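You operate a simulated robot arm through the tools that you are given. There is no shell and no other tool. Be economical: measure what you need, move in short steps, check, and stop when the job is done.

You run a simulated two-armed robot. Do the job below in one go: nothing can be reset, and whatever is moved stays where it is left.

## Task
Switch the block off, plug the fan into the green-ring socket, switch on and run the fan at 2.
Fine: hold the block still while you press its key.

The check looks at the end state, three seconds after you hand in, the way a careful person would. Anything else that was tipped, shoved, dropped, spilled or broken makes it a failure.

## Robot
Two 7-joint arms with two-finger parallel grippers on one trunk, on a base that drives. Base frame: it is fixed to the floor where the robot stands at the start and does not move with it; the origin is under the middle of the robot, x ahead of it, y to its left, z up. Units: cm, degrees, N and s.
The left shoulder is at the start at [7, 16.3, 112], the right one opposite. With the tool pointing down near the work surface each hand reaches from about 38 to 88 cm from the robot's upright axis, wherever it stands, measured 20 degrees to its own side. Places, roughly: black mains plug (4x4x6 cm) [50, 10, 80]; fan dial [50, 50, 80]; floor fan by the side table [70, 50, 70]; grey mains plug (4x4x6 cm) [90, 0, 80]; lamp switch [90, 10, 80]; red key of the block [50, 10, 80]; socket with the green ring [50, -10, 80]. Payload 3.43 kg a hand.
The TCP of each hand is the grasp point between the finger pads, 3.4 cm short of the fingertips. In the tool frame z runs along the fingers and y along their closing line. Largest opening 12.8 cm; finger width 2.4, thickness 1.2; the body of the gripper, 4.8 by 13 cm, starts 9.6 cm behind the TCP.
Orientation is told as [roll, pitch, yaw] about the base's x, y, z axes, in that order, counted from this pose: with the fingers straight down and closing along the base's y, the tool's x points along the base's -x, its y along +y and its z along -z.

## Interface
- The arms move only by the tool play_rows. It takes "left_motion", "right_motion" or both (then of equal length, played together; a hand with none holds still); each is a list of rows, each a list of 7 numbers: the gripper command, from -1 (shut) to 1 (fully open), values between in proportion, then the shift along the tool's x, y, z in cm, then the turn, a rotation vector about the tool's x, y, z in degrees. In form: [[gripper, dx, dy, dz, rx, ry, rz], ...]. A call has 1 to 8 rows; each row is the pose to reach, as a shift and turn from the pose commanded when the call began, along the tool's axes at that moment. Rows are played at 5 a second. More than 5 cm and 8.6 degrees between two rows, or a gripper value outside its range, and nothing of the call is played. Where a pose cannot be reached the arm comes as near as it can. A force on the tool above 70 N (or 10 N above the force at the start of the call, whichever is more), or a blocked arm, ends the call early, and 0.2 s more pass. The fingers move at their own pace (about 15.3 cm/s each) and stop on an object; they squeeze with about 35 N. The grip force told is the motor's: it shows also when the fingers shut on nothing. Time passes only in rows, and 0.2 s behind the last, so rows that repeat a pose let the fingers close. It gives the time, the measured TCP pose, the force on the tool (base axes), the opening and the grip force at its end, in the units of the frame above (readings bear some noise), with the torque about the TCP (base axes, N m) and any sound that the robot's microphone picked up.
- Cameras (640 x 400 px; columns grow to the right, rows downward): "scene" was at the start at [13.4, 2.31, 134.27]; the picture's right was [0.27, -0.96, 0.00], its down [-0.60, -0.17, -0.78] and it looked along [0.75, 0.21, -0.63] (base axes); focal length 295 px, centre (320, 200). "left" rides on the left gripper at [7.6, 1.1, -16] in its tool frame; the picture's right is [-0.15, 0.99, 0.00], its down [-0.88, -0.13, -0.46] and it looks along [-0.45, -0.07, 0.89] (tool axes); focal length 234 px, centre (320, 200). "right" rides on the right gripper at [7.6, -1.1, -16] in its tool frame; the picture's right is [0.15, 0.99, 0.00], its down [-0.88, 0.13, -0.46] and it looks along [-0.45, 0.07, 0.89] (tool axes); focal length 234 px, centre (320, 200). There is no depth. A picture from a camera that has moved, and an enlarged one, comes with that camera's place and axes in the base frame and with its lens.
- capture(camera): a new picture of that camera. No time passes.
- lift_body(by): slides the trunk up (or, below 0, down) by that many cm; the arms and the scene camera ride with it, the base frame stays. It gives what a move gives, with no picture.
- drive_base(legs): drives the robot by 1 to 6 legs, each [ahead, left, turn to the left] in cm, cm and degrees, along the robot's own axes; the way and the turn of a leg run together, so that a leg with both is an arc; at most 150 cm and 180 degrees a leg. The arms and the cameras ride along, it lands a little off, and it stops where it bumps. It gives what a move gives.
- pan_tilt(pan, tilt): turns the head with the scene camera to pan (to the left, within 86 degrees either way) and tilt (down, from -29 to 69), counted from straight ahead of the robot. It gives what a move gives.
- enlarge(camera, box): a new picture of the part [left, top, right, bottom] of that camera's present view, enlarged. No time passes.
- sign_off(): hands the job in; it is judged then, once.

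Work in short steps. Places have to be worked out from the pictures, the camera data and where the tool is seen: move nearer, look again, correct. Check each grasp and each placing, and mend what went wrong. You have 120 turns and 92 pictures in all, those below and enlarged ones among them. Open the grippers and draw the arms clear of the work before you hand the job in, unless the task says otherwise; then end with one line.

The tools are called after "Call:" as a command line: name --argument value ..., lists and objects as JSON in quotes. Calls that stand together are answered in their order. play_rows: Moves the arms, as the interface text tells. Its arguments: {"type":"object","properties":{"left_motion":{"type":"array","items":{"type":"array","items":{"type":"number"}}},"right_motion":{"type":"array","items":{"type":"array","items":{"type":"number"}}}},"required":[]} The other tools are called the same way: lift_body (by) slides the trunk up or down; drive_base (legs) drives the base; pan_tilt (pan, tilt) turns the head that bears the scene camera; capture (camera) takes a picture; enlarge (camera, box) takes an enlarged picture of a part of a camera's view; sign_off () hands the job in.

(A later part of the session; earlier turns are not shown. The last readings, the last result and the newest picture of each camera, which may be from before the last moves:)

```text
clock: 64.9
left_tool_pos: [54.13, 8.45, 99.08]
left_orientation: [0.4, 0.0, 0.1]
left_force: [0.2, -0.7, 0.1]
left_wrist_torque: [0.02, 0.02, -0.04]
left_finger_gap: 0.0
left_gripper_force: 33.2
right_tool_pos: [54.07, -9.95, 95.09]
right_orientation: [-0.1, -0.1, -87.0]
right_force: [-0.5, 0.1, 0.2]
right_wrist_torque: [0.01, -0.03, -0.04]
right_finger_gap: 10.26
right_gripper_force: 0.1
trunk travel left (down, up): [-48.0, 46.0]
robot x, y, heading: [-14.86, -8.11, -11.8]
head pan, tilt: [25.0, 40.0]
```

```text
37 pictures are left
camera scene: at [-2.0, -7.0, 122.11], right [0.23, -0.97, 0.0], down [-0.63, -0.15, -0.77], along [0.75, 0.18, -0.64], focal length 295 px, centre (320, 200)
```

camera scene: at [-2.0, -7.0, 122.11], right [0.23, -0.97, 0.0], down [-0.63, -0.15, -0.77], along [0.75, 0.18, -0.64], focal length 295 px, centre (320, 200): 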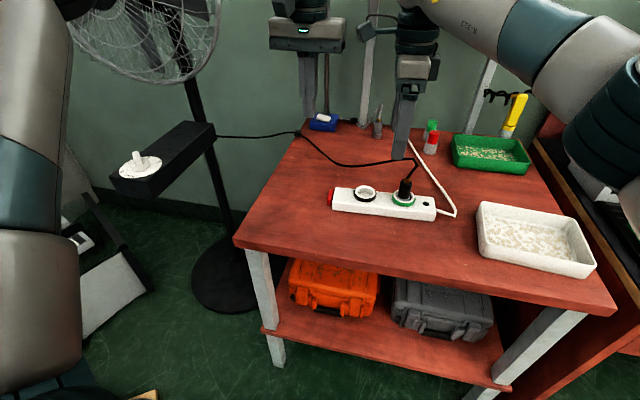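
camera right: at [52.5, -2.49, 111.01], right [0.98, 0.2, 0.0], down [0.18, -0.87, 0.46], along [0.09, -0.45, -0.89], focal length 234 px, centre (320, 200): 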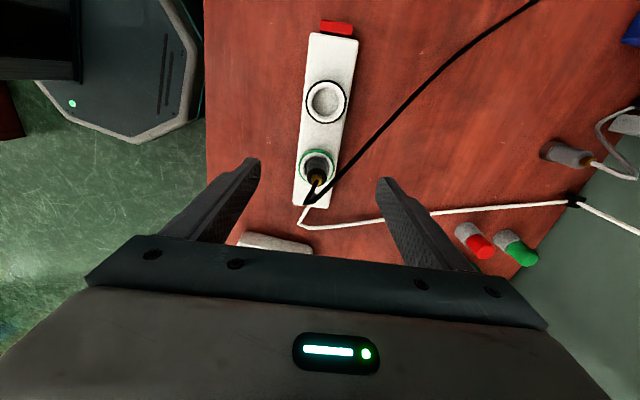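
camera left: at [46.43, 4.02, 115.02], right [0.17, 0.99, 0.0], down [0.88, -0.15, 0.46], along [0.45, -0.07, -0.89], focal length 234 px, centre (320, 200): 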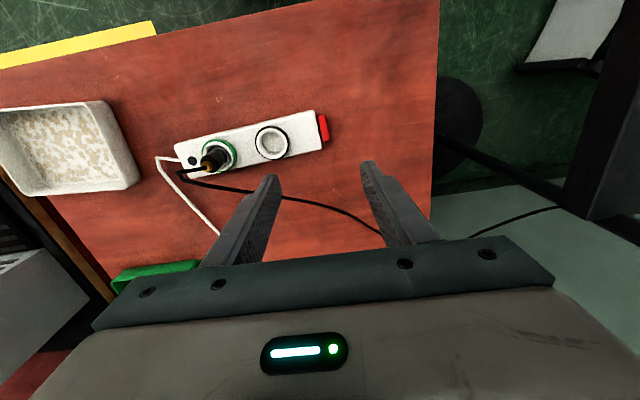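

The right hand reaches there with the cord clear of it. I narrow the fingers, lower around the block between the sockets and grip.

Call:
play_rows --right_motion '[[0.3, 0.4, -0.1, 4, 0, 0, 0], [0.3, 0.4, -0.1, 8, 0, 0, 0], [0.3, 0.4, -0.1, 12, 0, 0, 0], [0.3, 0.4, -0.1, 15, 0, 0, 0], [0.3, 0.4, -0.1, 16.5, 0, 0, 0], [0, 0.4, -0.1, 16.5, 0, 0, 0], [-1, 0.4, -0.1, 16.5, 0, 0, 0], [-1, 0.4, -0.1, 16.5, 0, 0, 0]]'

Call:
capture --camera "right"

Call:
enlarge --camera "scene" --box '[290, 120, 490, 250]'

```text
clock: 66.7
left_tool_pos: [54.21, 8.59, 99.07]
left_orientation: [0.2, 0.1, 0.0]
left_force: [-0.2, 0.2, 0.2]
left_wrist_torque: [-0.01, 0.01, -0.01]
left_finger_gap: 0.01
left_gripper_force: 33.0
right_tool_pos: [53.97, -9.34, 78.53]
right_orientation: [-0.1, 0.0, -87.0]
right_force: [1.1, 0.3, 0.0]
right_wrist_torque: [0.1, -0.17, -0.14]
right_finger_gap: 6.15
right_gripper_force: 35.2
trunk travel left (down, up): [-48.0, 46.0]
robot x, y, heading: [-15.36, -7.96, -11.7]
head pan, tilt: [25.0, 40.0]
```

```text
36 pictures are left
camera right: at [52.42, -1.94, 94.48], right [0.98, 0.2, 0.0], down [0.18, -0.87, 0.46], along [0.09, -0.45, -0.89], focal length 234 px, centre (320, 200)
```

right: 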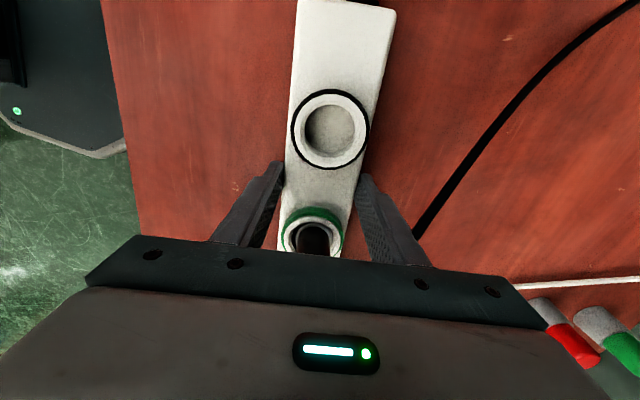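

```text
3.08 times, centred on (390, 185) of scene
camera zoom: at [-1.92, -6.9, 122.1], right [0.23, -0.97, 0.0], down [-0.63, -0.15, -0.77], along [0.75, 0.18, -0.64], focal length 909 px, centre (105, 246)
```

zoom: 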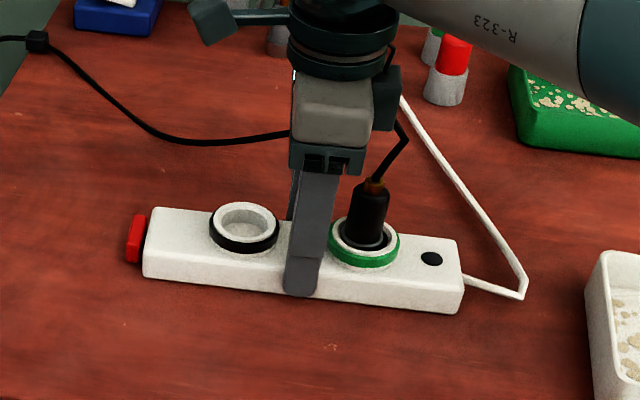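

It's gripped firmly with everything clear. I slide the block gently back by 1.8 cm to where it was.

Call:
play_rows --right_motion '[[-1, 0.4, 0.1, 0, 0, 0, 0], [-1, 0.8, 0.2, 0, 0, 0, 0], [-1, 1.2, 0.3, 0, 0, 0, 0], [-1, 1.6, 0.4, 0, 0, 0, 0], [-1, 1.85, 0.45, 0, 0, 0, 0], [-1, 1.85, 0.45, 0, 0, 0, 0]]'

Call:
capture --camera "left"

Call:
enlarge --camera "scene" --box '[290, 120, 490, 250]'

```text
clock: 68.1
left_tool_pos: [54.04, 8.58, 99.12]
left_orientation: [0.2, 0.0, 0.0]
left_force: [0.1, 0.6, 0.3]
left_wrist_torque: [-0.02, -0.01, 0.01]
left_finger_gap: 0.03
left_gripper_force: 33.4
right_tool_pos: [54.23, -7.66, 78.49]
right_orientation: [0.0, 0.0, -87.2]
right_force: [-0.4, -4.2, 4.3]
right_wrist_torque: [-0.31, 0.1, -0.05]
right_finger_gap: 6.14
right_gripper_force: 35.2
trunk travel left (down, up): [-48.0, 46.0]
robot x, y, heading: [-15.12, -7.88, -11.5]
head pan, tilt: [25.0, 40.0]
```

```text
34 pictures are left
camera left: at [46.6, 9.71, 115.12], right [0.15, 0.99, 0.0], down [0.88, -0.13, 0.46], along [0.45, -0.06, -0.89], focal length 234 px, centre (320, 200)
```

left: 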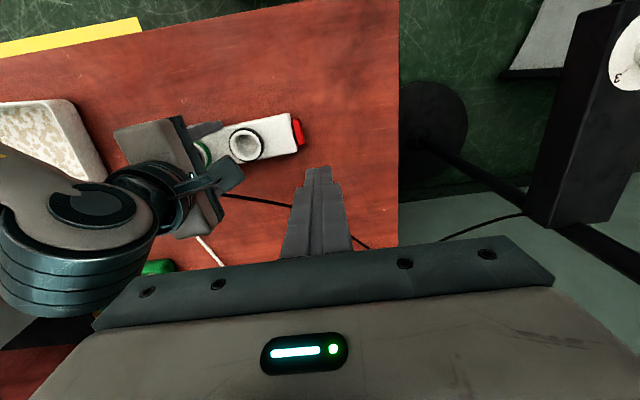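

```text
3.08 times, centred on (390, 185) of scene
camera zoom: at [-2.0, -6.94, 122.11], right [0.23, -0.97, 0.0], down [-0.63, -0.15, -0.77], along [0.75, 0.18, -0.64], focal length 909 px, centre (105, 246)
```

zoom: 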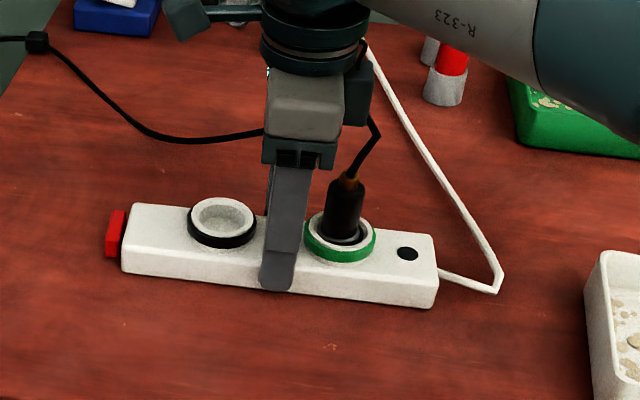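

The block is back (key about (53.6, 5.4)). The right hand's camera box is close to where the left gripper body would be, so I tilt the left hand 30 degrees away so that its fingers lead toward -y, then descend.

Call:
play_rows --left_motion '[[-1, 0.1, 1.5, 0, 7.5, 0, 0], [-1, 0.2, 3, 1, 15, 0, 0], [-1, 0.3, 4.3, 3, 22.5, 0, 0], [-1, 0.4, 4.3, 6, 30, 0, 0], [-1, 0.4, 4.3, 10, 30, 0, 0], [-1, 0.4, 4.3, 13, 30, 0, 0], [-1, 0.4, 4.3, 13, 30, 0, 0]]'

Call:
capture --camera "left"

Call:
capture --camera "scene"

```text
clock: 69.7
left_tool_pos: [53.81, 12.93, 85.91]
left_orientation: [-29.8, 0.0, 0.0]
left_force: [-0.3, -0.2, -0.1]
left_wrist_torque: [0.0, 0.01, -0.01]
left_finger_gap: 0.02
left_gripper_force: 33.0
right_tool_pos: [54.2, -7.57, 78.48]
right_orientation: [0.0, -0.2, -87.0]
right_force: [0.9, 1.6, 6.3]
right_wrist_torque: [0.12, 0.12, 0.02]
right_finger_gap: 6.16
right_gripper_force: 35.1
trunk travel left (down, up): [-48.0, 46.0]
robot x, y, heading: [-15.4, -7.65, -11.8]
head pan, tilt: [25.0, 40.0]
```

```text
32 pictures are left
camera left: at [46.2, 21.93, 99.35], right [0.15, 0.86, -0.49], down [0.88, 0.11, 0.46], along [0.45, -0.5, -0.74], focal length 234 px, centre (320, 200)
```

left: 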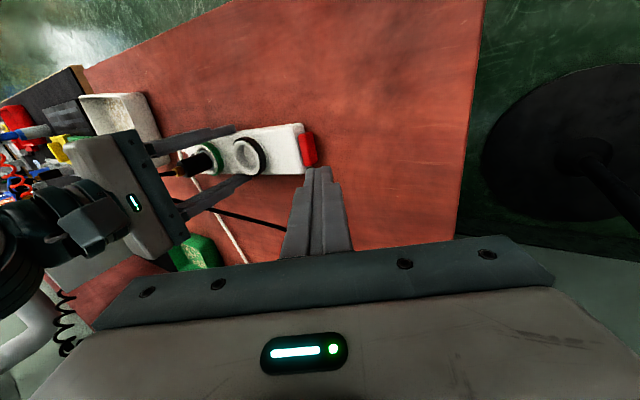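

```text
31 pictures are left
camera scene: at [-2.01, -6.86, 122.11], right [0.23, -0.97, 0.0], down [-0.63, -0.15, -0.77], along [0.75, 0.18, -0.64], focal length 295 px, centre (320, 200)
```

scene: 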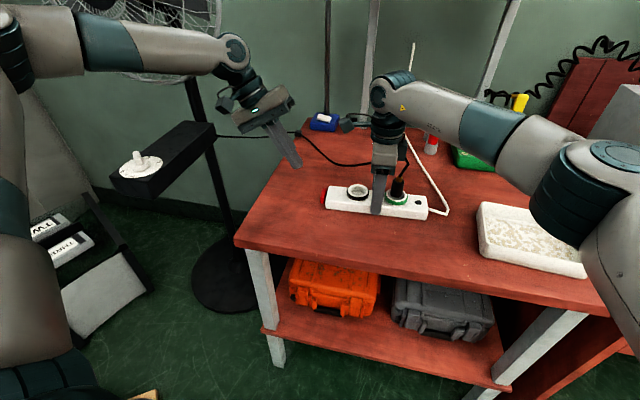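

Tilted cleanly, with the elbow free of the fan. I lower the tips to key height, still about 2.5 cm off it.

Call:
play_rows --left_motion '[[-1, 0, 0.85, 2.4, 0, 0, 0], [-1, 0, 1.7, 4.8, 0, 0, 0], [-1, 0, 2.2, 6.2, 0, 0, 0], [-1, 0, 2.54, 7.2, 0, 0, 0], [-1, 0, 2.54, 7.2, 0, 0, 0]]'

Call:
enlarge --camera "left" --box '[180, 90, 400, 250]'

Call:
enlarge --camera "scene" --box '[240, 90, 440, 230]'

```text
clock: 70.9
left_tool_pos: [53.66, 11.59, 78.72]
left_orientation: [-29.9, -0.2, 0.0]
left_force: [-0.2, 0.0, 0.1]
left_wrist_torque: [0.0, 0.02, -0.01]
left_finger_gap: 0.0
left_gripper_force: 32.9
right_tool_pos: [54.24, -7.47, 78.54]
right_orientation: [0.0, -0.1, -86.9]
right_force: [-0.6, 4.1, 7.2]
right_wrist_torque: [0.24, 0.04, 0.09]
right_finger_gap: 6.19
right_gripper_force: 35.5
trunk travel left (down, up): [-48.0, 46.0]
robot x, y, heading: [-15.25, -7.98, -11.6]
head pan, tilt: [25.0, 40.0]
```

```text
2.50 times, centred on (290, 170) of left
camera zoom: at [46.16, 20.59, 91.98], right [0.15, 0.86, -0.49], down [0.88, 0.11, 0.46], along [0.45, -0.5, -0.74], focal length 585 px, centre (395, 275)
```

zoom: 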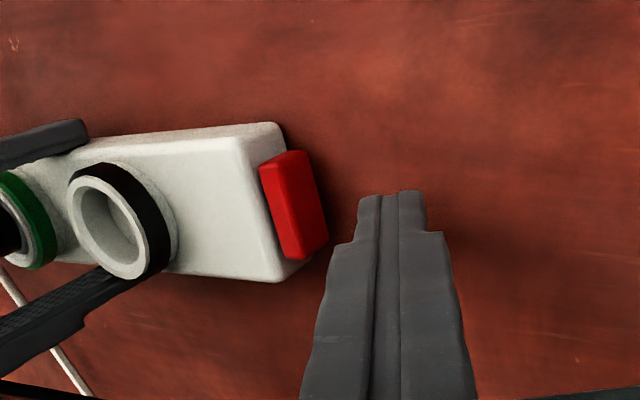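

```text
2.86 times, centred on (340, 160) of scene
camera zoom: at [-2.02, -6.85, 122.11], right [0.23, -0.97, 0.0], down [-0.63, -0.15, -0.77], along [0.75, 0.18, -0.64], focal length 844 px, centre (263, 314)
```

zoom: 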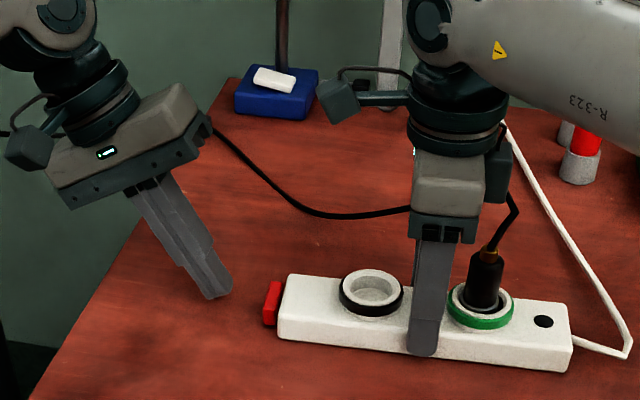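

Clear and lined up with the key. I advance toward it and then press in 2 mm steps.

Call:
play_rows --left_motion '[[-1, 0, -0.67, 0.85, 0, 0, 0], [-1, 0, -1.53, 1.35, 0, 0, 0], [-1, 0, -2.05, 1.65, 0, 0, 0], [-1, 0, -2.22, 1.75, 0, 0, 0], [-1, 0, -2.4, 1.85, 0, 0, 0], [-1, 0, -2.4, 1.85, 0, 0, 0]]'

Call:
enlarge --camera "left" --box '[180, 90, 400, 250]'

```text
clock: 72.3
left_tool_pos: [53.53, 8.67, 78.19]
left_orientation: [-29.8, 0.0, 0.1]
left_force: [-0.1, -0.8, -0.1]
left_wrist_torque: [0.01, -0.03, -0.02]
left_finger_gap: 0.0
left_gripper_force: 33.1
right_tool_pos: [54.16, -7.48, 78.48]
right_orientation: [-0.1, -0.2, -87.1]
right_force: [0.0, 4.8, 6.5]
right_wrist_torque: [0.25, 0.02, -0.02]
right_finger_gap: 6.18
right_gripper_force: 34.6
trunk travel left (down, up): [-48.0, 46.0]
robot x, y, heading: [-15.17, -7.96, -11.5]
head pan, tilt: [25.0, 40.0]
```

```text
2.50 times, centred on (290, 170) of left
camera zoom: at [46.05, 17.61, 91.52], right [0.15, 0.86, -0.49], down [0.88, 0.11, 0.46], along [0.45, -0.5, -0.74], focal length 585 px, centre (395, 275)
```

zoom: 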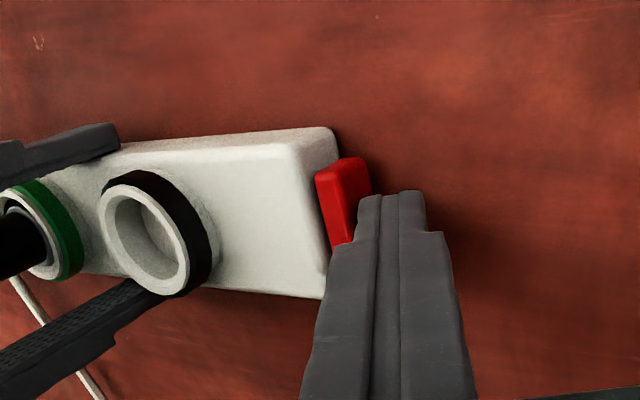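

About to touch. I press on.

Call:
play_rows --left_motion '[[-1, 0.2, -0.17, 0.1, 0, 0, 0], [-1, 0.2, -0.35, 0.2, 0, 0, 0], [-1, 0.2, -0.52, 0.3, 0, 0, 0], [-1, 0.2, -0.52, 0.3, 0, 0, 0]]'

Call:
enlarge --camera "scene" --box '[300, 150, 460, 240]'

```text
clock: 73.3
left_tool_pos: [53.4, 8.13, 78.06]
left_orientation: [-29.8, 0.0, 0.0]
left_force: [1.1, 6.2, 1.3]
left_wrist_torque: [0.12, -0.03, 0.1]
left_finger_gap: 0.0
left_gripper_force: 33.4
right_tool_pos: [54.23, -7.59, 78.53]
right_orientation: [0.0, -0.2, -87.0]
right_force: [-2.6, -2.2, 5.4]
right_wrist_torque: [0.39, 0.18, 0.34]
right_finger_gap: 6.16
right_gripper_force: 35.0
trunk travel left (down, up): [-48.0, 46.0]
robot x, y, heading: [-15.4, -7.62, -11.7]
head pan, tilt: [25.0, 40.0]
```

```text
4.00 times, centred on (380, 195) of scene
camera zoom: at [-2.03, -6.86, 122.11], right [0.23, -0.97, 0.0], down [-0.63, -0.15, -0.77], along [0.75, 0.18, -0.64], focal length 1182 px, centre (80, 220)
```

zoom: 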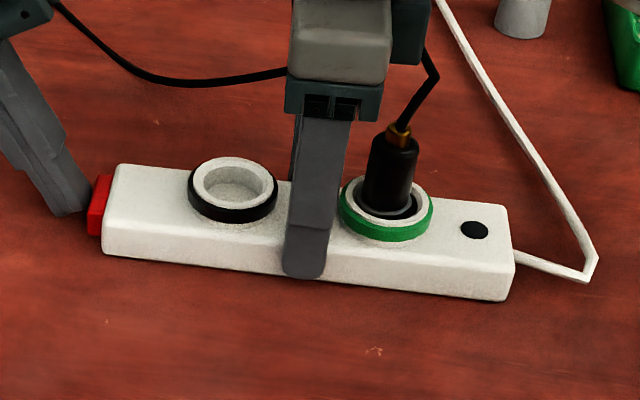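

Force 6 N but no click yet; I press a few millimetres more.

Call:
play_rows --left_motion '[[-1, 0, -0.09, 0.05, 0, 0, 0], [-1, 0, -0.17, 0.1, 0, 0, 0], [-1, 0, -0.26, 0.15, 0, 0, 0], [-1, 0, -0.26, 0.15, 0, 0, 0]]'

Call:
enlarge --camera "scene" --box '[300, 150, 460, 240]'

```text
clock: 74.3
left_tool_pos: [53.31, 7.79, 78.04]
left_orientation: [-29.8, 0.0, 0.1]
left_force: [0.4, 8.0, 0.5]
left_wrist_torque: [0.19, -0.01, 0.1]
left_finger_gap: 0.0
left_gripper_force: 32.8
right_tool_pos: [54.28, -7.63, 78.48]
right_orientation: [0.0, -0.2, -87.1]
right_force: [-3.2, -5.5, 5.8]
right_wrist_torque: [-0.11, 0.15, -0.08]
right_finger_gap: 6.18
right_gripper_force: 34.9
trunk travel left (down, up): [-48.0, 46.0]
robot x, y, heading: [-15.3, -7.69, -11.6]
head pan, tilt: [25.0, 40.0]
heard: click
```

```text
4.00 times, centred on (380, 195) of scene
camera zoom: at [-2.03, -6.86, 122.11], right [0.23, -0.97, 0.0], down [-0.63, -0.15, -0.77], along [0.75, 0.18, -0.64], focal length 1182 px, centre (80, 220)
```

zoom: 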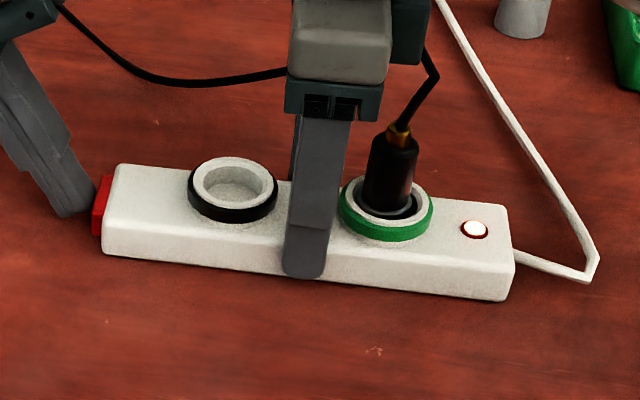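

Click, and the lamp is lit: the block is on. I draw the left hand back, up and level.

Call:
play_rows --left_motion '[[-1, 0, 1.73, -1, 0, 0, 0], [-1, 0, 3.46, -2, 0, 0, 0], [-1, 0, 1.46, -5.46, 0, 0, 0], [-1, 0, -0.54, -8.9, 0, 0, 0], [-1, 0, -2.54, -12.4, -7.5, 0, 0], [-1, 0, -3.5, -14, -15, 0, 0], [-1, 0, -3.5, -14, -22.5, 0, 0], [-1, 0, -3.5, -14, -29.8, 0, 0]]'

Call:
play_rows --right_motion '[[-0.2, 0, 0, 0, 0, 0, 0], [0.3, 0, 0, 0, 0, 0, 0], [0.3, 0, 0, -0.5, 0, 0, 0], [0.3, 0, 0, -4, 0, 0, 0], [0.3, 0, 0, -8, 0, 0, 0], [0.3, 0, 0, -12, 0, 0, 0], [0.3, 0, 0, -16, 0, 0, 0], [0.3, 0, 0, -20, 0, 0, 0]]'

Call:
capture --camera "scene"

Call:
enlarge --camera "scene" --box '[300, 150, 460, 240]'

```text
clock: 76.1
left_tool_pos: [53.4, 11.75, 92.13]
left_orientation: [0.1, 0.1, -0.1]
left_force: [-0.4, 1.1, 0.2]
left_wrist_torque: [-0.04, -0.01, 0.0]
left_finger_gap: 0.02
left_gripper_force: 33.2
right_tool_pos: [54.21, -7.45, 78.51]
right_orientation: [0.0, -0.1, -86.9]
right_force: [-2.5, -1.8, 5.3]
right_wrist_torque: [0.81, -0.17, 0.43]
right_finger_gap: 6.17
right_gripper_force: 35.1
trunk travel left (down, up): [-48.0, 46.0]
robot x, y, heading: [-15.21, -7.87, -11.7]
head pan, tilt: [25.0, 40.0]
```

```text
clock: 77.9
left_tool_pos: [53.38, 11.81, 92.05]
left_orientation: [0.1, 0.0, 0.0]
left_force: [-0.3, -0.9, 0.3]
left_wrist_torque: [-0.01, -0.05, 0.01]
left_finger_gap: 0.0
left_gripper_force: 33.1
right_tool_pos: [54.13, -7.16, 98.43]
right_orientation: [0.1, -0.1, -86.9]
right_force: [-0.3, -0.6, 0.5]
right_wrist_torque: [-0.02, 0.0, -0.02]
right_finger_gap: 8.33
right_gripper_force: 0.2
trunk travel left (down, up): [-48.0, 46.0]
robot x, y, heading: [-14.91, -7.79, -11.8]
head pan, tilt: [25.0, 40.0]
```

```text
25 pictures are left
camera scene: at [-2.04, -6.81, 122.11], right [0.23, -0.97, 0.0], down [-0.63, -0.15, -0.77], along [0.75, 0.18, -0.64], focal length 295 px, centre (320, 200)
```

scene: 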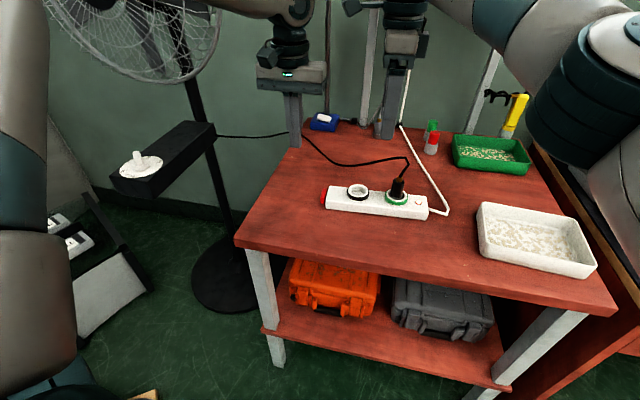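

```text
4.00 times, centred on (380, 195) of scene
camera zoom: at [-2.04, -6.81, 122.11], right [0.23, -0.97, 0.0], down [-0.63, -0.15, -0.77], along [0.75, 0.18, -0.64], focal length 1182 px, centre (80, 220)
```

zoom: 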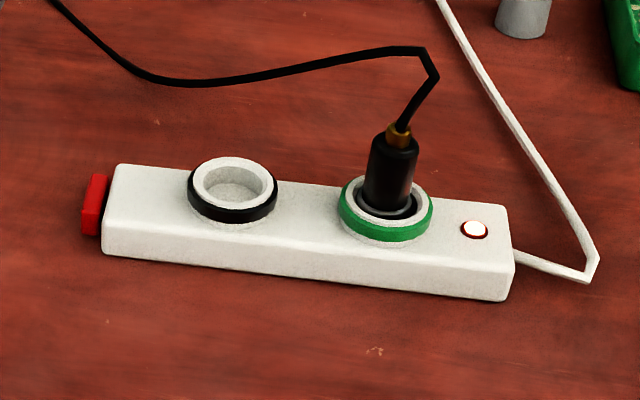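

The block sits back in its place with the lamp lit and the plug upright. Next is the dial: I raise the left hand and draw both hands in before turning the base toward the fan.

Call:
play_rows --left_motion '[[-1, 1, 0, -2, 0, 0, 0], [-1, 3, 0, -4, 0, 0, 0], [-1, 5, 0, -6, 0, 0, 0], [-1, 7, 0, -8, 0, 0, 0], [-1, 8, 0, -8, 0, 0, 0], [-1, 8, 0, -8, 0, 0, 0]]' --right_motion '[[0.3, -1, -3, -1, 0, 0, 0], [0.3, -3, -6, -2, 0, 0, 0], [0.3, -6, -9, -3, 0, 0, 0], [0.3, -9, -12, -4, 0, 0, 0], [0.3, -11, -15, -5, 0, 0, 0], [0.3, -12, -18, -6, 0, 0, 0]]'

Call:
drive_base --legs '[[0, 0, 27]]'

Call:
pan_tilt --pan 25 --tilt 30

Call:
capture --camera "scene"

```text
clock: 79.3
left_tool_pos: [45.25, 11.74, 100.12]
left_orientation: [0.0, -0.1, 0.0]
left_force: [-0.4, -0.1, 0.0]
left_wrist_torque: [-0.01, -0.01, 0.0]
left_finger_gap: 0.0
left_gripper_force: 33.6
right_tool_pos: [36.61, -20.54, 104.76]
right_orientation: [0.1, -0.1, -86.9]
right_force: [-0.3, 0.4, 0.1]
right_wrist_torque: [0.01, -0.03, 0.0]
right_finger_gap: 8.3
right_gripper_force: 0.0
trunk travel left (down, up): [-48.0, 46.0]
robot x, y, heading: [-15.34, -7.84, -11.7]
head pan, tilt: [25.0, 40.0]
```

```text
clock: 81.0
left_tool_pos: [29.7, 37.28, 100.08]
left_orientation: [0.0, -0.1, 27.2]
left_force: [-0.1, -0.7, -0.5]
left_wrist_torque: [-0.03, -0.01, 0.01]
left_finger_gap: 0.0
left_gripper_force: 32.6
right_tool_pos: [36.73, 4.68, 104.57]
right_orientation: [0.0, -0.1, -59.7]
right_force: [1.3, 0.2, 0.3]
right_wrist_torque: [0.0, -0.02, -0.01]
right_finger_gap: 8.35
right_gripper_force: 0.1
trunk travel left (down, up): [-48.0, 46.0]
robot x, y, heading: [-15.12, -8.12, 15.6]
head pan, tilt: [25.0, 40.0]
```

```text
clock: 81.8
left_tool_pos: [29.75, 37.27, 99.94]
left_orientation: [-0.1, 0.0, 27.1]
left_force: [0.2, 0.1, 0.4]
left_wrist_torque: [0.03, -0.02, 0.0]
left_finger_gap: 0.0
left_gripper_force: 32.3
right_tool_pos: [36.86, 4.62, 104.58]
right_orientation: [0.0, -0.1, -59.9]
right_force: [0.0, 0.4, -0.4]
right_wrist_torque: [0.01, 0.01, -0.02]
right_finger_gap: 8.34
right_gripper_force: 0.1
trunk travel left (down, up): [-48.0, 46.0]
robot x, y, heading: [-14.85, -7.89, 15.6]
head pan, tilt: [25.0, 30.0]
```

```text
23 pictures are left
camera scene: at [-3.4, -0.65, 123.63], right [0.65, -0.76, 0.0], down [-0.38, -0.32, -0.87], along [0.66, 0.56, -0.5], focal length 295 px, centre (320, 200)
```

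scene: 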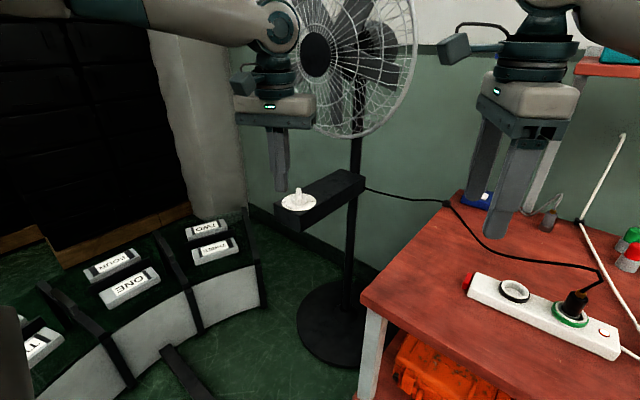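

The dial is just beyond reach from here, so I drive 14 cm ahead, which is about where I began, and look at the dial.

Call:
drive_base --legs '[[14, 0, 0]]'

Call:
enlarge --camera "left" --box '[200, 0, 520, 200]'

```text
clock: 83.1
left_tool_pos: [43.36, 41.09, 100.02]
left_orientation: [0.0, 0.0, 27.1]
left_force: [-0.7, 0.4, 0.3]
left_wrist_torque: [-0.03, 0.04, 0.0]
left_finger_gap: 0.0
left_gripper_force: 32.9
right_tool_pos: [50.45, 8.3, 104.7]
right_orientation: [0.0, -0.1, -59.7]
right_force: [1.2, -0.4, 0.3]
right_wrist_torque: [-0.04, 0.05, -0.02]
right_finger_gap: 8.31
right_gripper_force: 0.1
trunk travel left (down, up): [-48.0, 46.0]
robot x, y, heading: [-2.18, -3.84, 15.4]
head pan, tilt: [25.0, 30.0]
```

```text
2.00 times, centred on (360, 100) of left
camera zoom: at [36.14, 38.59, 116.04], right [-0.32, 0.95, 0.0], down [0.84, 0.28, 0.46], along [0.43, 0.15, -0.89], focal length 468 px, centre (240, 400)
```

zoom: 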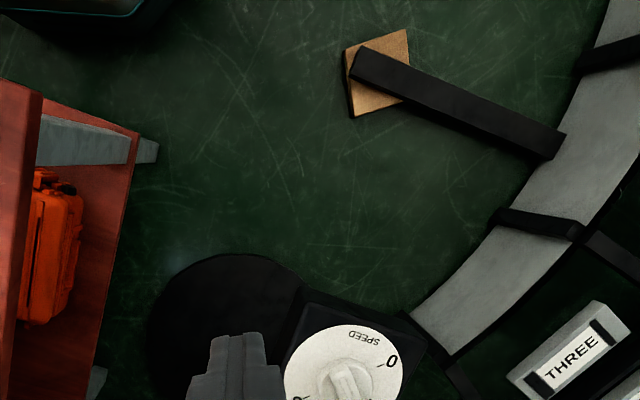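

I swing the left hand near the dial at yaw 0 for a good view of the knob.

Call:
play_rows --left_motion '[[-1, -1.3, 0.9, 0, 0, 0, 7], [-1, -2.6, 1.7, 0, 0, 0, 14], [-1, -3.9, 2.6, 0, 0, 0, 21], [-1, -5.2, 3.4, 0, 0, 0, 27], [-1, -5.2, 3.4, 0, 0, 0, 27]]'

Call:
enlarge --camera "left" --box '[300, 80, 440, 190]'

Call:
capture --camera "scene"

```text
clock: 84.3
left_tool_pos: [46.38, 46.51, 100.14]
left_orientation: [0.1, 0.1, 0.1]
left_force: [0.1, -0.5, -0.3]
left_wrist_torque: [-0.01, 0.01, 0.01]
left_finger_gap: 0.01
left_gripper_force: 33.3
right_tool_pos: [50.35, 8.39, 104.65]
right_orientation: [-0.1, -0.1, -59.8]
right_force: [-0.3, -0.6, -0.3]
right_wrist_torque: [-0.01, -0.05, -0.01]
right_finger_gap: 8.33
right_gripper_force: 0.1
trunk travel left (down, up): [-48.0, 46.0]
robot x, y, heading: [-1.26, -4.17, 15.4]
head pan, tilt: [25.0, 30.0]
```

```text
3.64 times, centred on (370, 135) of left
camera zoom: at [38.85, 47.56, 116.15], right [0.15, 0.99, 0.0], down [0.88, -0.13, 0.46], along [0.45, -0.07, -0.89], focal length 852 px, centre (138, 436)
```

zoom: 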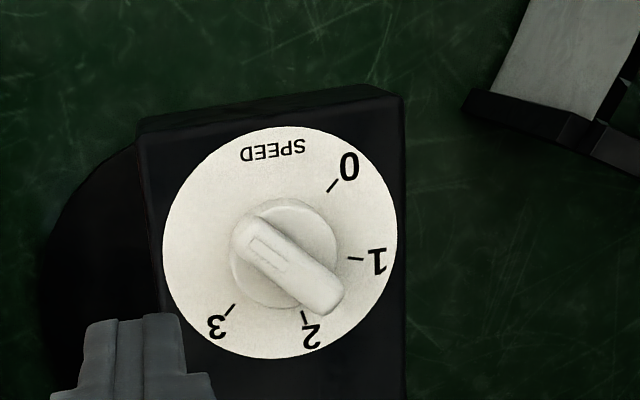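

```text
20 pictures are left
camera scene: at [10.11, 3.06, 123.64], right [0.65, -0.76, 0.0], down [-0.38, -0.32, -0.87], along [0.66, 0.56, -0.5], focal length 295 px, centre (320, 200)
```

scene: 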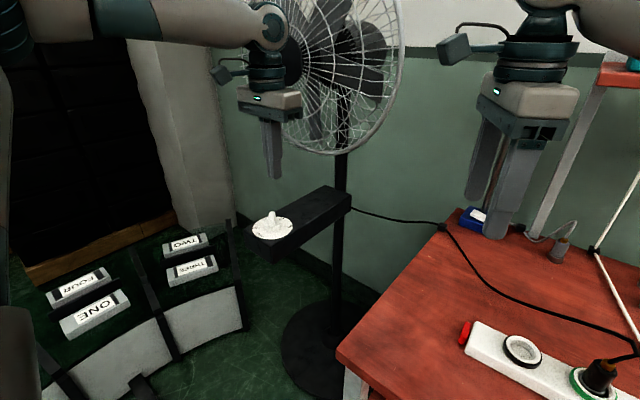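

The knob bar runs diagonally; I zoom in hard to see which end is its pointer.

Call:
enlarge --camera "left" --box '[335, 110, 415, 180]'

Call:
enlarge --camera "scene" --box '[240, 200, 310, 250]'

```text
5.71 times, centred on (375, 145) of left
camera zoom: at [38.85, 47.56, 116.15], right [0.15, 0.99, 0.0], down [0.88, -0.13, 0.46], along [0.45, -0.07, -0.89], focal length 1338 px, centre (6, 514)
```

zoom: 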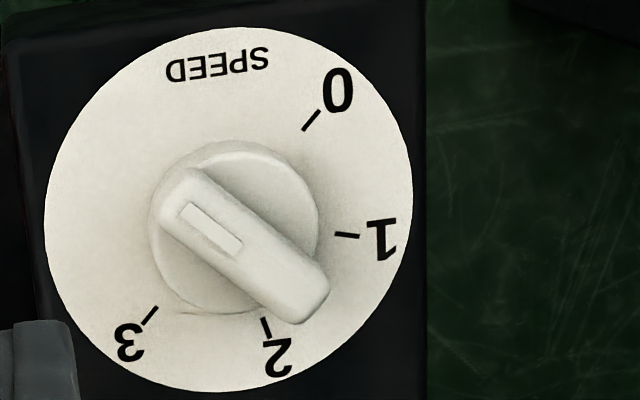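

```text
8.00 times, centred on (275, 225) of scene
camera zoom: at [10.11, 3.06, 123.64], right [0.65, -0.76, 0.0], down [-0.38, -0.32, -0.87], along [0.66, 0.56, -0.5], focal length 2363 px, centre (680, 0)
```

zoom: 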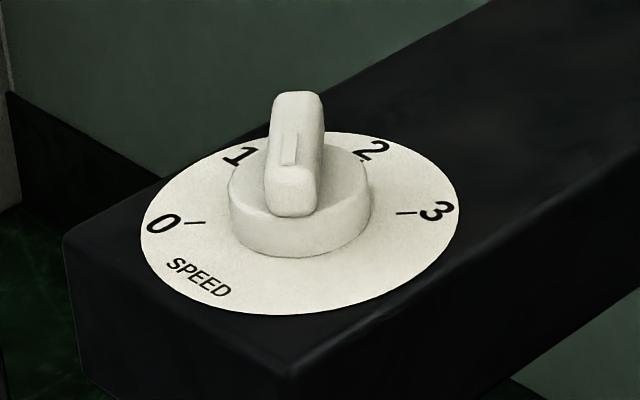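

The raised stripe lies on the end pointing toward the robot, so it isn't certain which end is the pointer. I look at the fan blades now and again a moment later, to see whether the fan is already running.

Call:
enlarge --camera "scene" --box '[270, 0, 420, 160]'

Call:
play_rows --left_motion '[[-0.5, 0, 0, 0, 0, 0, 0], [0, 0, 0, 0, 0, 0, 0]]'

Call:
enlarge --camera "scene" --box '[270, 0, 420, 160]'

```text
2.50 times, centred on (345, 80) of scene
camera zoom: at [10.11, 3.06, 123.64], right [0.65, -0.76, 0.0], down [-0.38, -0.32, -0.87], along [0.66, 0.56, -0.5], focal length 738 px, centre (258, 500)
```

zoom: 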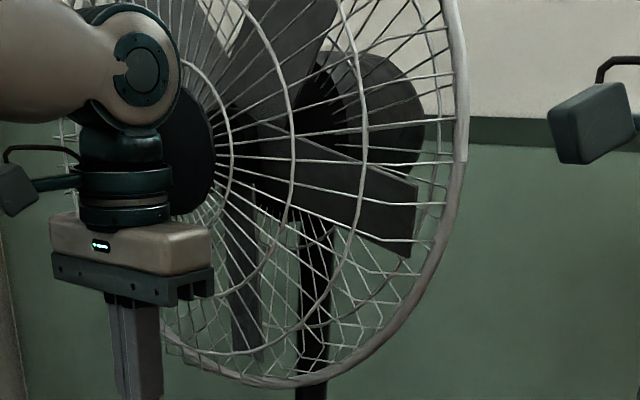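

```text
clock: 84.9
left_tool_pos: [46.33, 46.46, 100.06]
left_orientation: [0.0, 0.0, 0.0]
left_force: [0.5, -0.3, -0.2]
left_wrist_torque: [-0.02, 0.01, -0.04]
left_finger_gap: 6.41
left_gripper_force: 0.2
right_tool_pos: [50.35, 8.29, 104.56]
right_orientation: [0.0, -0.1, -59.9]
right_force: [0.1, -0.4, 0.4]
right_wrist_torque: [0.0, 0.03, 0.02]
right_finger_gap: 8.3
right_gripper_force: 0.1
trunk travel left (down, up): [-48.0, 46.0]
robot x, y, heading: [-1.65, -4.43, 15.4]
head pan, tilt: [25.0, 30.0]
```

```text
2.50 times, centred on (345, 80) of scene
camera zoom: at [10.14, 3.1, 123.64], right [0.65, -0.76, 0.0], down [-0.38, -0.32, -0.87], along [0.66, 0.56, -0.5], focal length 738 px, centre (258, 500)
```

zoom: 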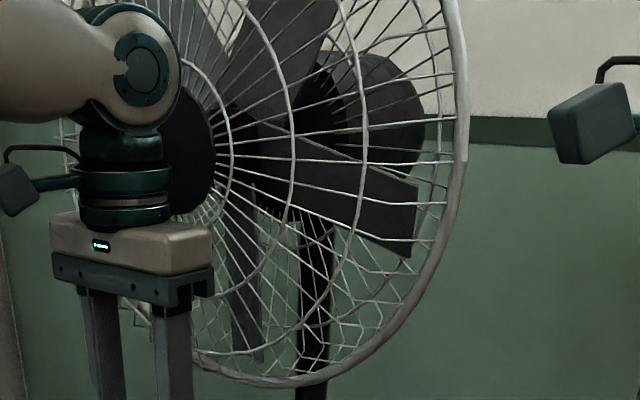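

The fan is not turning, although the block is on, so the striped end (pointing at no number) is most likely the pointer. The knob axis is at (49.3, 52.2), with the bar at 43 degrees. I move over it with yaw 43 and the fingers half open.

Call:
play_rows --left_motion '[[0, -0.5, 1, 0, 0, 0, -7.2], [0, -1, 2, 1, 0, 0, -14.4], [0, -1.5, 3, 2, 0, 0, -21.6], [0, -2, 4, 3, 0, 0, -28.8], [0, -2.5, 5, 4, 0, 0, -36], [0, -2.95, 5.7, 6, 0, 0, -42.9], [0, -2.95, 5.7, 8, 0, 0, -42.9], [0, -2.95, 5.7, 8, 0, 0, -42.9]]'

Call:
capture --camera "left"

```text
clock: 86.7
left_tool_pos: [49.25, 51.95, 92.0]
left_orientation: [0.0, 0.0, 42.9]
left_force: [0.9, -0.8, -0.2]
left_wrist_torque: [-0.01, 0.0, -0.01]
left_finger_gap: 6.4
left_gripper_force: 0.1
right_tool_pos: [50.33, 8.27, 104.57]
right_orientation: [-0.1, -0.1, -59.8]
right_force: [0.1, -0.6, -0.4]
right_wrist_torque: [0.02, 0.0, 0.04]
right_finger_gap: 8.33
right_gripper_force: 0.0
trunk travel left (down, up): [-48.0, 46.0]
robot x, y, heading: [-1.88, -3.7, 15.3]
head pan, tilt: [25.0, 30.0]
```

```text
15 pictures are left
camera left: at [42.96, 47.65, 108.1], right [-0.57, 0.82, 0.0], down [0.73, 0.51, 0.46], along [0.38, 0.26, -0.89], focal length 234 px, centre (320, 200)
```

left: 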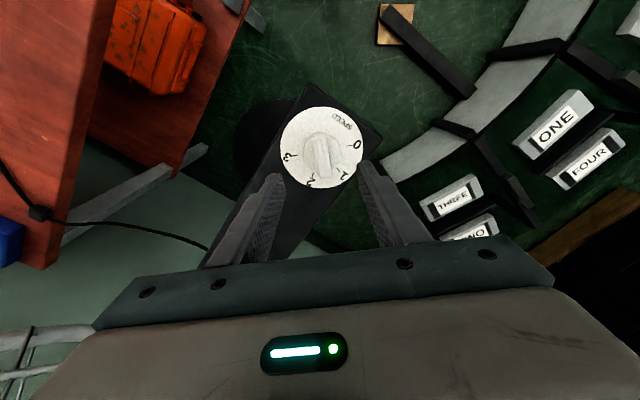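

The fingers straddle the bar, on the axis. I lower to z = 84.6 and close.

Call:
play_rows --left_motion '[[0, 0, 0.1, 2.5, 0, 0, 0], [0, 0, 0.1, 5, 0, 0, 0], [0, 0, 0.1, 6.5, 0, 0, 0], [0, 0, 0.1, 7.4, 0, 0, 0], [-0.5, 0, 0.1, 7.4, 0, 0, 0], [-1, 0, 0.1, 7.4, 0, 0, 0], [-1, 0, 0.1, 7.4, 0, 0, 0]]'

Call:
enlarge --camera "left" --box '[240, 90, 400, 220]'

```text
clock: 88.3
left_tool_pos: [49.15, 52.29, 84.65]
left_orientation: [0.0, 0.1, 43.0]
left_force: [0.0, -0.1, -1.4]
left_wrist_torque: [0.12, -0.25, 0.0]
left_finger_gap: 4.37
left_gripper_force: 45.3
right_tool_pos: [50.29, 8.34, 104.57]
right_orientation: [0.0, -0.2, -59.9]
right_force: [0.4, -0.3, 0.4]
right_wrist_torque: [0.0, 0.01, -0.02]
right_finger_gap: 8.31
right_gripper_force: 0.0
trunk travel left (down, up): [-48.0, 46.0]
robot x, y, heading: [-1.76, -4.45, 15.5]
head pan, tilt: [25.0, 30.0]
```

```text
3.08 times, centred on (320, 155) of left
camera zoom: at [42.95, 47.94, 100.65], right [-0.57, 0.82, 0.0], down [0.73, 0.5, 0.46], along [0.38, 0.26, -0.89], focal length 720 px, centre (320, 338)
```

zoom: 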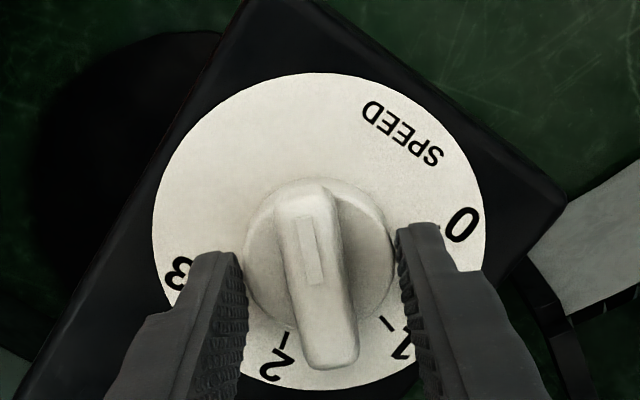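

The fingers hold the round skirt of the knob (4.4 cm), which also works. I turn it 27 degrees counter-clockwise as a test: if the other end were the pointer it would reach mark 1 and the fan should start.

Call:
play_rows --left_motion '[[-1, 0, 0, 0, 0, 0, -7], [-1, 0, 0, 0, 0, 0, -14], [-1, 0, 0, 0, 0, 0, -21], [-1, 0, 0, 0, 0, 0, -27], [-1, 0, 0, 0, 0, 0, -27], [-1, 0, 0, 0, 0, 0, -27]]'

Call:
enlarge --camera "left" --box '[240, 90, 400, 220]'

Call:
enlarge --camera "scene" --box '[240, 0, 440, 260]'

```text
clock: 89.7
left_tool_pos: [49.12, 52.33, 84.7]
left_orientation: [0.1, 0.0, 70.1]
left_force: [-9.3, 4.7, 0.6]
left_wrist_torque: [0.11, 0.53, -1.0]
left_finger_gap: 4.25
left_gripper_force: 45.0
right_tool_pos: [50.13, 8.41, 104.61]
right_orientation: [0.0, -0.3, -59.8]
right_force: [0.5, -0.5, 0.1]
right_wrist_torque: [0.01, 0.03, 0.01]
right_finger_gap: 8.3
right_gripper_force: 0.1
trunk travel left (down, up): [-48.0, 46.0]
robot x, y, heading: [-1.64, -4.19, 15.3]
head pan, tilt: [25.0, 30.0]
```

```text
3.08 times, centred on (320, 155) of left
camera zoom: at [45.56, 45.56, 100.67], right [-0.88, 0.47, 0.0], down [0.42, 0.78, 0.46], along [0.22, 0.4, -0.89], focal length 720 px, centre (320, 338)
```

zoom: 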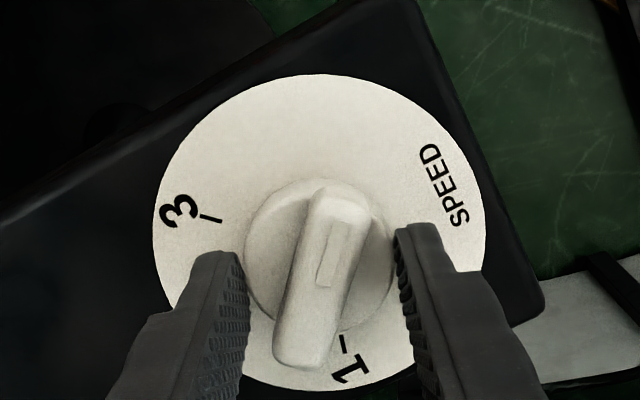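

```text
1.54 times, centred on (340, 130) of scene
camera zoom: at [10.02, 3.14, 123.65], right [0.65, -0.76, 0.0], down [-0.38, -0.32, -0.87], along [0.66, 0.56, -0.5], focal length 454 px, centre (289, 308)
```

zoom: 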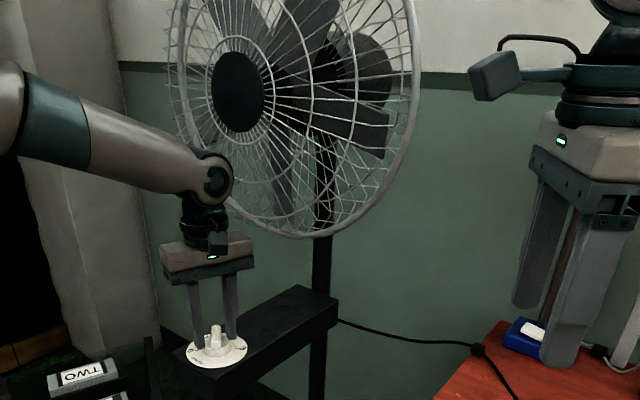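

Torque rose to 1 N m and the skirt slipped in the fingers: the knob hardly turned this way. I turn back clockwise the same amount to see whether it moves that way.

Call:
play_rows --left_motion '[[-1, 0, 0, 0, 0, 0, 7], [-1, 0, 0, 0, 0, 0, 14], [-1, 0, 0, 0, 0, 0, 21], [-1, 0, 0, 0, 0, 0, 28], [-1, 0, 0, 0, 0, 0, 35], [-1, 0, 0, 0, 0, 0, 42], [-1, 0, 0, 0, 0, 0, 42]]'

Call:
enlarge --camera "left" --box '[240, 90, 400, 220]'

```text
clock: 91.3
left_tool_pos: [49.22, 52.12, 84.68]
left_orientation: [0.0, 0.0, 27.9]
left_force: [-9.1, 0.0, -3.7]
left_wrist_torque: [-0.07, 0.23, 0.0]
left_finger_gap: 4.27
left_gripper_force: 45.3
right_tool_pos: [50.25, 8.35, 104.69]
right_orientation: [0.0, -0.1, -59.7]
right_force: [0.1, -0.1, 0.7]
right_wrist_torque: [0.0, 0.02, 0.0]
right_finger_gap: 8.35
right_gripper_force: 0.1
trunk travel left (down, up): [-48.0, 46.0]
robot x, y, heading: [-2.08, -3.83, 15.3]
head pan, tilt: [25.0, 30.0]
```

```text
3.08 times, centred on (320, 155) of left
camera zoom: at [42.04, 49.68, 100.67], right [-0.33, 0.94, 0.0], down [0.84, 0.3, 0.46], along [0.43, 0.15, -0.89], focal length 720 px, centre (320, 338)
```

zoom: 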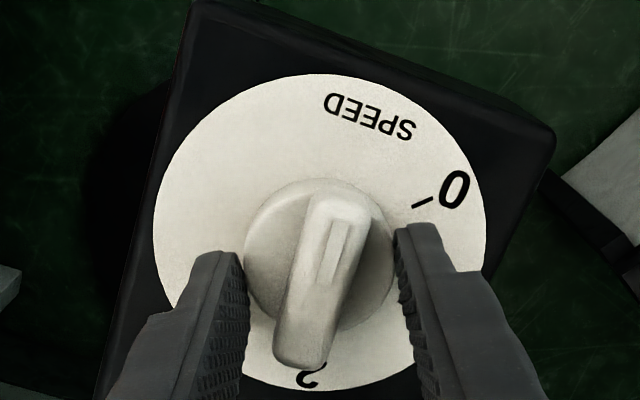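

Clockwise the knob follows freely (it turned 42 degrees); counter-clockwise it met a stop. I check the fan blades against the earlier crop.

Call:
enlarge --camera "scene" --box '[240, 0, 440, 260]'

```text
1.54 times, centred on (340, 130) of scene
camera zoom: at [10.08, 3.13, 123.64], right [0.65, -0.76, 0.0], down [-0.38, -0.32, -0.87], along [0.66, 0.56, -0.5], focal length 454 px, centre (289, 308)
```

zoom: 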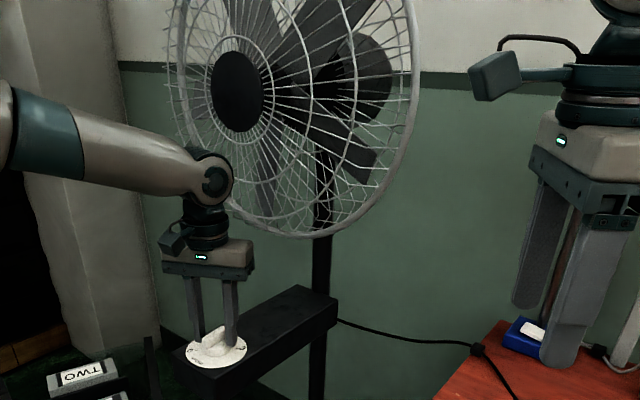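

The blades have moved, so the fan started once the knob left its counter-clockwise stop. That makes the start the 0 position, with speed rising clockwise. I continue clockwise in two parts, watching torque and sound.

Call:
play_rows --left_motion '[[-1, 0, 0, 0, 0, 0, 7], [-1, 0, 0, 0, 0, 0, 14], [-1, 0, 0, 0, 0, 0, 21], [-1, 0, 0, 0, 0, 0, 28], [-1, 0, 0, 0, 0, 0, 35], [-1, 0, 0, 0, 0, 0, 42], [-1, 0, 0, 0, 0, 0, 42]]'

Call:
enlarge --camera "left" --box '[240, 90, 400, 220]'

```text
clock: 92.9
left_tool_pos: [49.24, 52.1, 84.6]
left_orientation: [0.0, 0.0, -14.0]
left_force: [-7.5, -7.7, -7.8]
left_wrist_torque: [-0.32, 0.6, 0.01]
left_finger_gap: 4.22
left_gripper_force: 44.3
right_tool_pos: [50.29, 8.3, 104.73]
right_orientation: [0.1, -0.1, -59.9]
right_force: [-0.4, 0.1, -0.2]
right_wrist_torque: [-0.02, -0.03, 0.02]
right_finger_gap: 8.32
right_gripper_force: 0.0
trunk travel left (down, up): [-48.0, 46.0]
robot x, y, heading: [-1.97, -4.27, 15.5]
head pan, tilt: [25.0, 30.0]
```

```text
3.08 times, centred on (320, 155) of left
camera zoom: at [42.22, 55.07, 100.68], right [0.38, 0.92, 0.0], down [0.82, -0.34, 0.46], along [0.42, -0.17, -0.89], focal length 720 px, centre (320, 338)
```

zoom: 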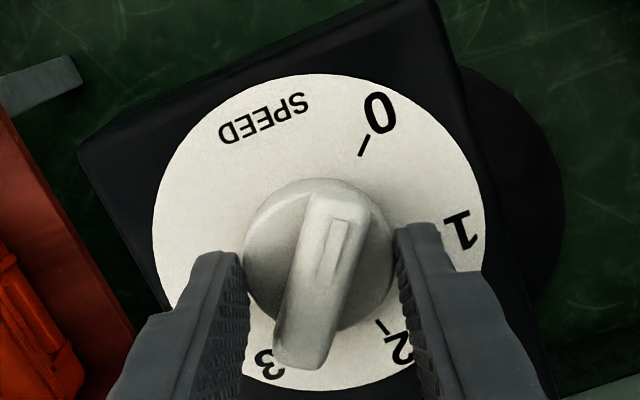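

The knob follows well. I check whether the blades really turn by taking one fan crop now and another after a short wait.

Call:
enlarge --camera "scene" --box '[290, 0, 390, 160]'

Call:
play_rows --left_motion '[[-1, 0, 0, 0, 0, 0, 0]]'

Call:
enlarge --camera "scene" --box '[290, 0, 390, 160]'

```text
2.50 times, centred on (340, 80) of scene
camera zoom: at [10.11, 3.08, 123.64], right [0.65, -0.76, 0.0], down [-0.38, -0.32, -0.87], along [0.66, 0.56, -0.5], focal length 738 px, centre (270, 500)
```

zoom: 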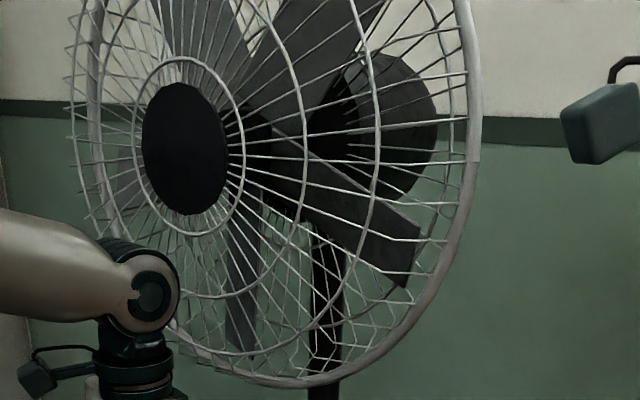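

```text
clock: 93.3
left_tool_pos: [49.23, 52.14, 84.72]
left_orientation: [0.0, 0.0, -14.0]
left_force: [-8.2, -9.1, -8.4]
left_wrist_torque: [-0.25, 0.45, 0.02]
left_finger_gap: 4.27
left_gripper_force: 45.2
right_tool_pos: [50.37, 8.32, 104.66]
right_orientation: [0.0, -0.1, -59.8]
right_force: [0.3, 0.2, 0.4]
right_wrist_torque: [0.0, -0.01, -0.02]
right_finger_gap: 8.32
right_gripper_force: 0.0
trunk travel left (down, up): [-48.0, 46.0]
robot x, y, heading: [-1.71, -3.73, 15.3]
head pan, tilt: [25.0, 30.0]
```

```text
2.50 times, centred on (340, 80) of scene
camera zoom: at [10.11, 3.07, 123.64], right [0.65, -0.76, 0.0], down [-0.38, -0.32, -0.87], along [0.66, 0.56, -0.5], focal length 738 px, centre (270, 500)
```

zoom: 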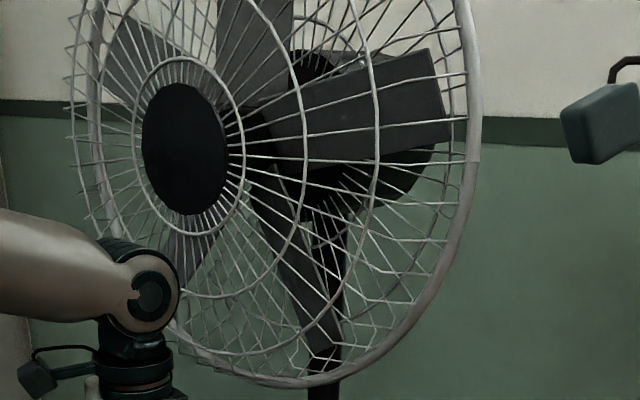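

The fan is definitely running. To tell the two readings of the knob apart, I turn 34 degrees further: if the bar's far end were the pointer it would meet a stop at 3 right away, while counted from the stop this lands on 2.

Call:
play_rows --left_motion '[[-1, 0, 0, 0, 0, 0, 7], [-1, 0, 0, 0, 0, 0, 14], [-1, 0, 0, 0, 0, 0, 21], [-1, 0, 0, 0, 0, 0, 28], [-1, 0, 0, 0, 0, 0, 34], [-1, 0, 0, 0, 0, 0, 34]]'

Call:
enlarge --camera "left" --box '[260, 110, 380, 210]'

```text
clock: 94.7
left_tool_pos: [49.19, 52.13, 84.64]
left_orientation: [0.0, 0.1, -48.1]
left_force: [-12.7, -20.2, -11.9]
left_wrist_torque: [-0.69, 0.22, 0.02]
left_finger_gap: 4.28
left_gripper_force: 44.9
right_tool_pos: [50.29, 8.22, 104.61]
right_orientation: [0.0, -0.1, -59.9]
right_force: [-0.3, 0.6, -0.9]
right_wrist_torque: [0.02, 0.02, -0.03]
right_finger_gap: 8.33
right_gripper_force: 0.0
trunk travel left (down, up): [-48.0, 46.0]
robot x, y, heading: [-1.61, -4.0, 15.3]
head pan, tilt: [25.0, 30.0]
```

```text
4.00 times, centred on (320, 160) of left
camera zoom: at [45.04, 58.43, 100.68], right [0.83, 0.55, 0.0], down [0.49, -0.74, 0.45], along [0.25, -0.38, -0.89], focal length 937 px, centre (320, 360)
```

zoom: 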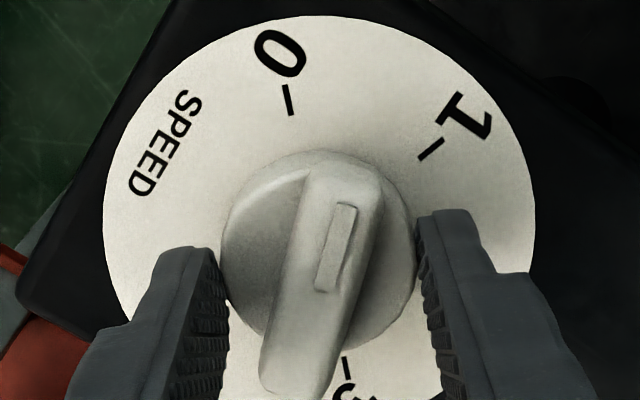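

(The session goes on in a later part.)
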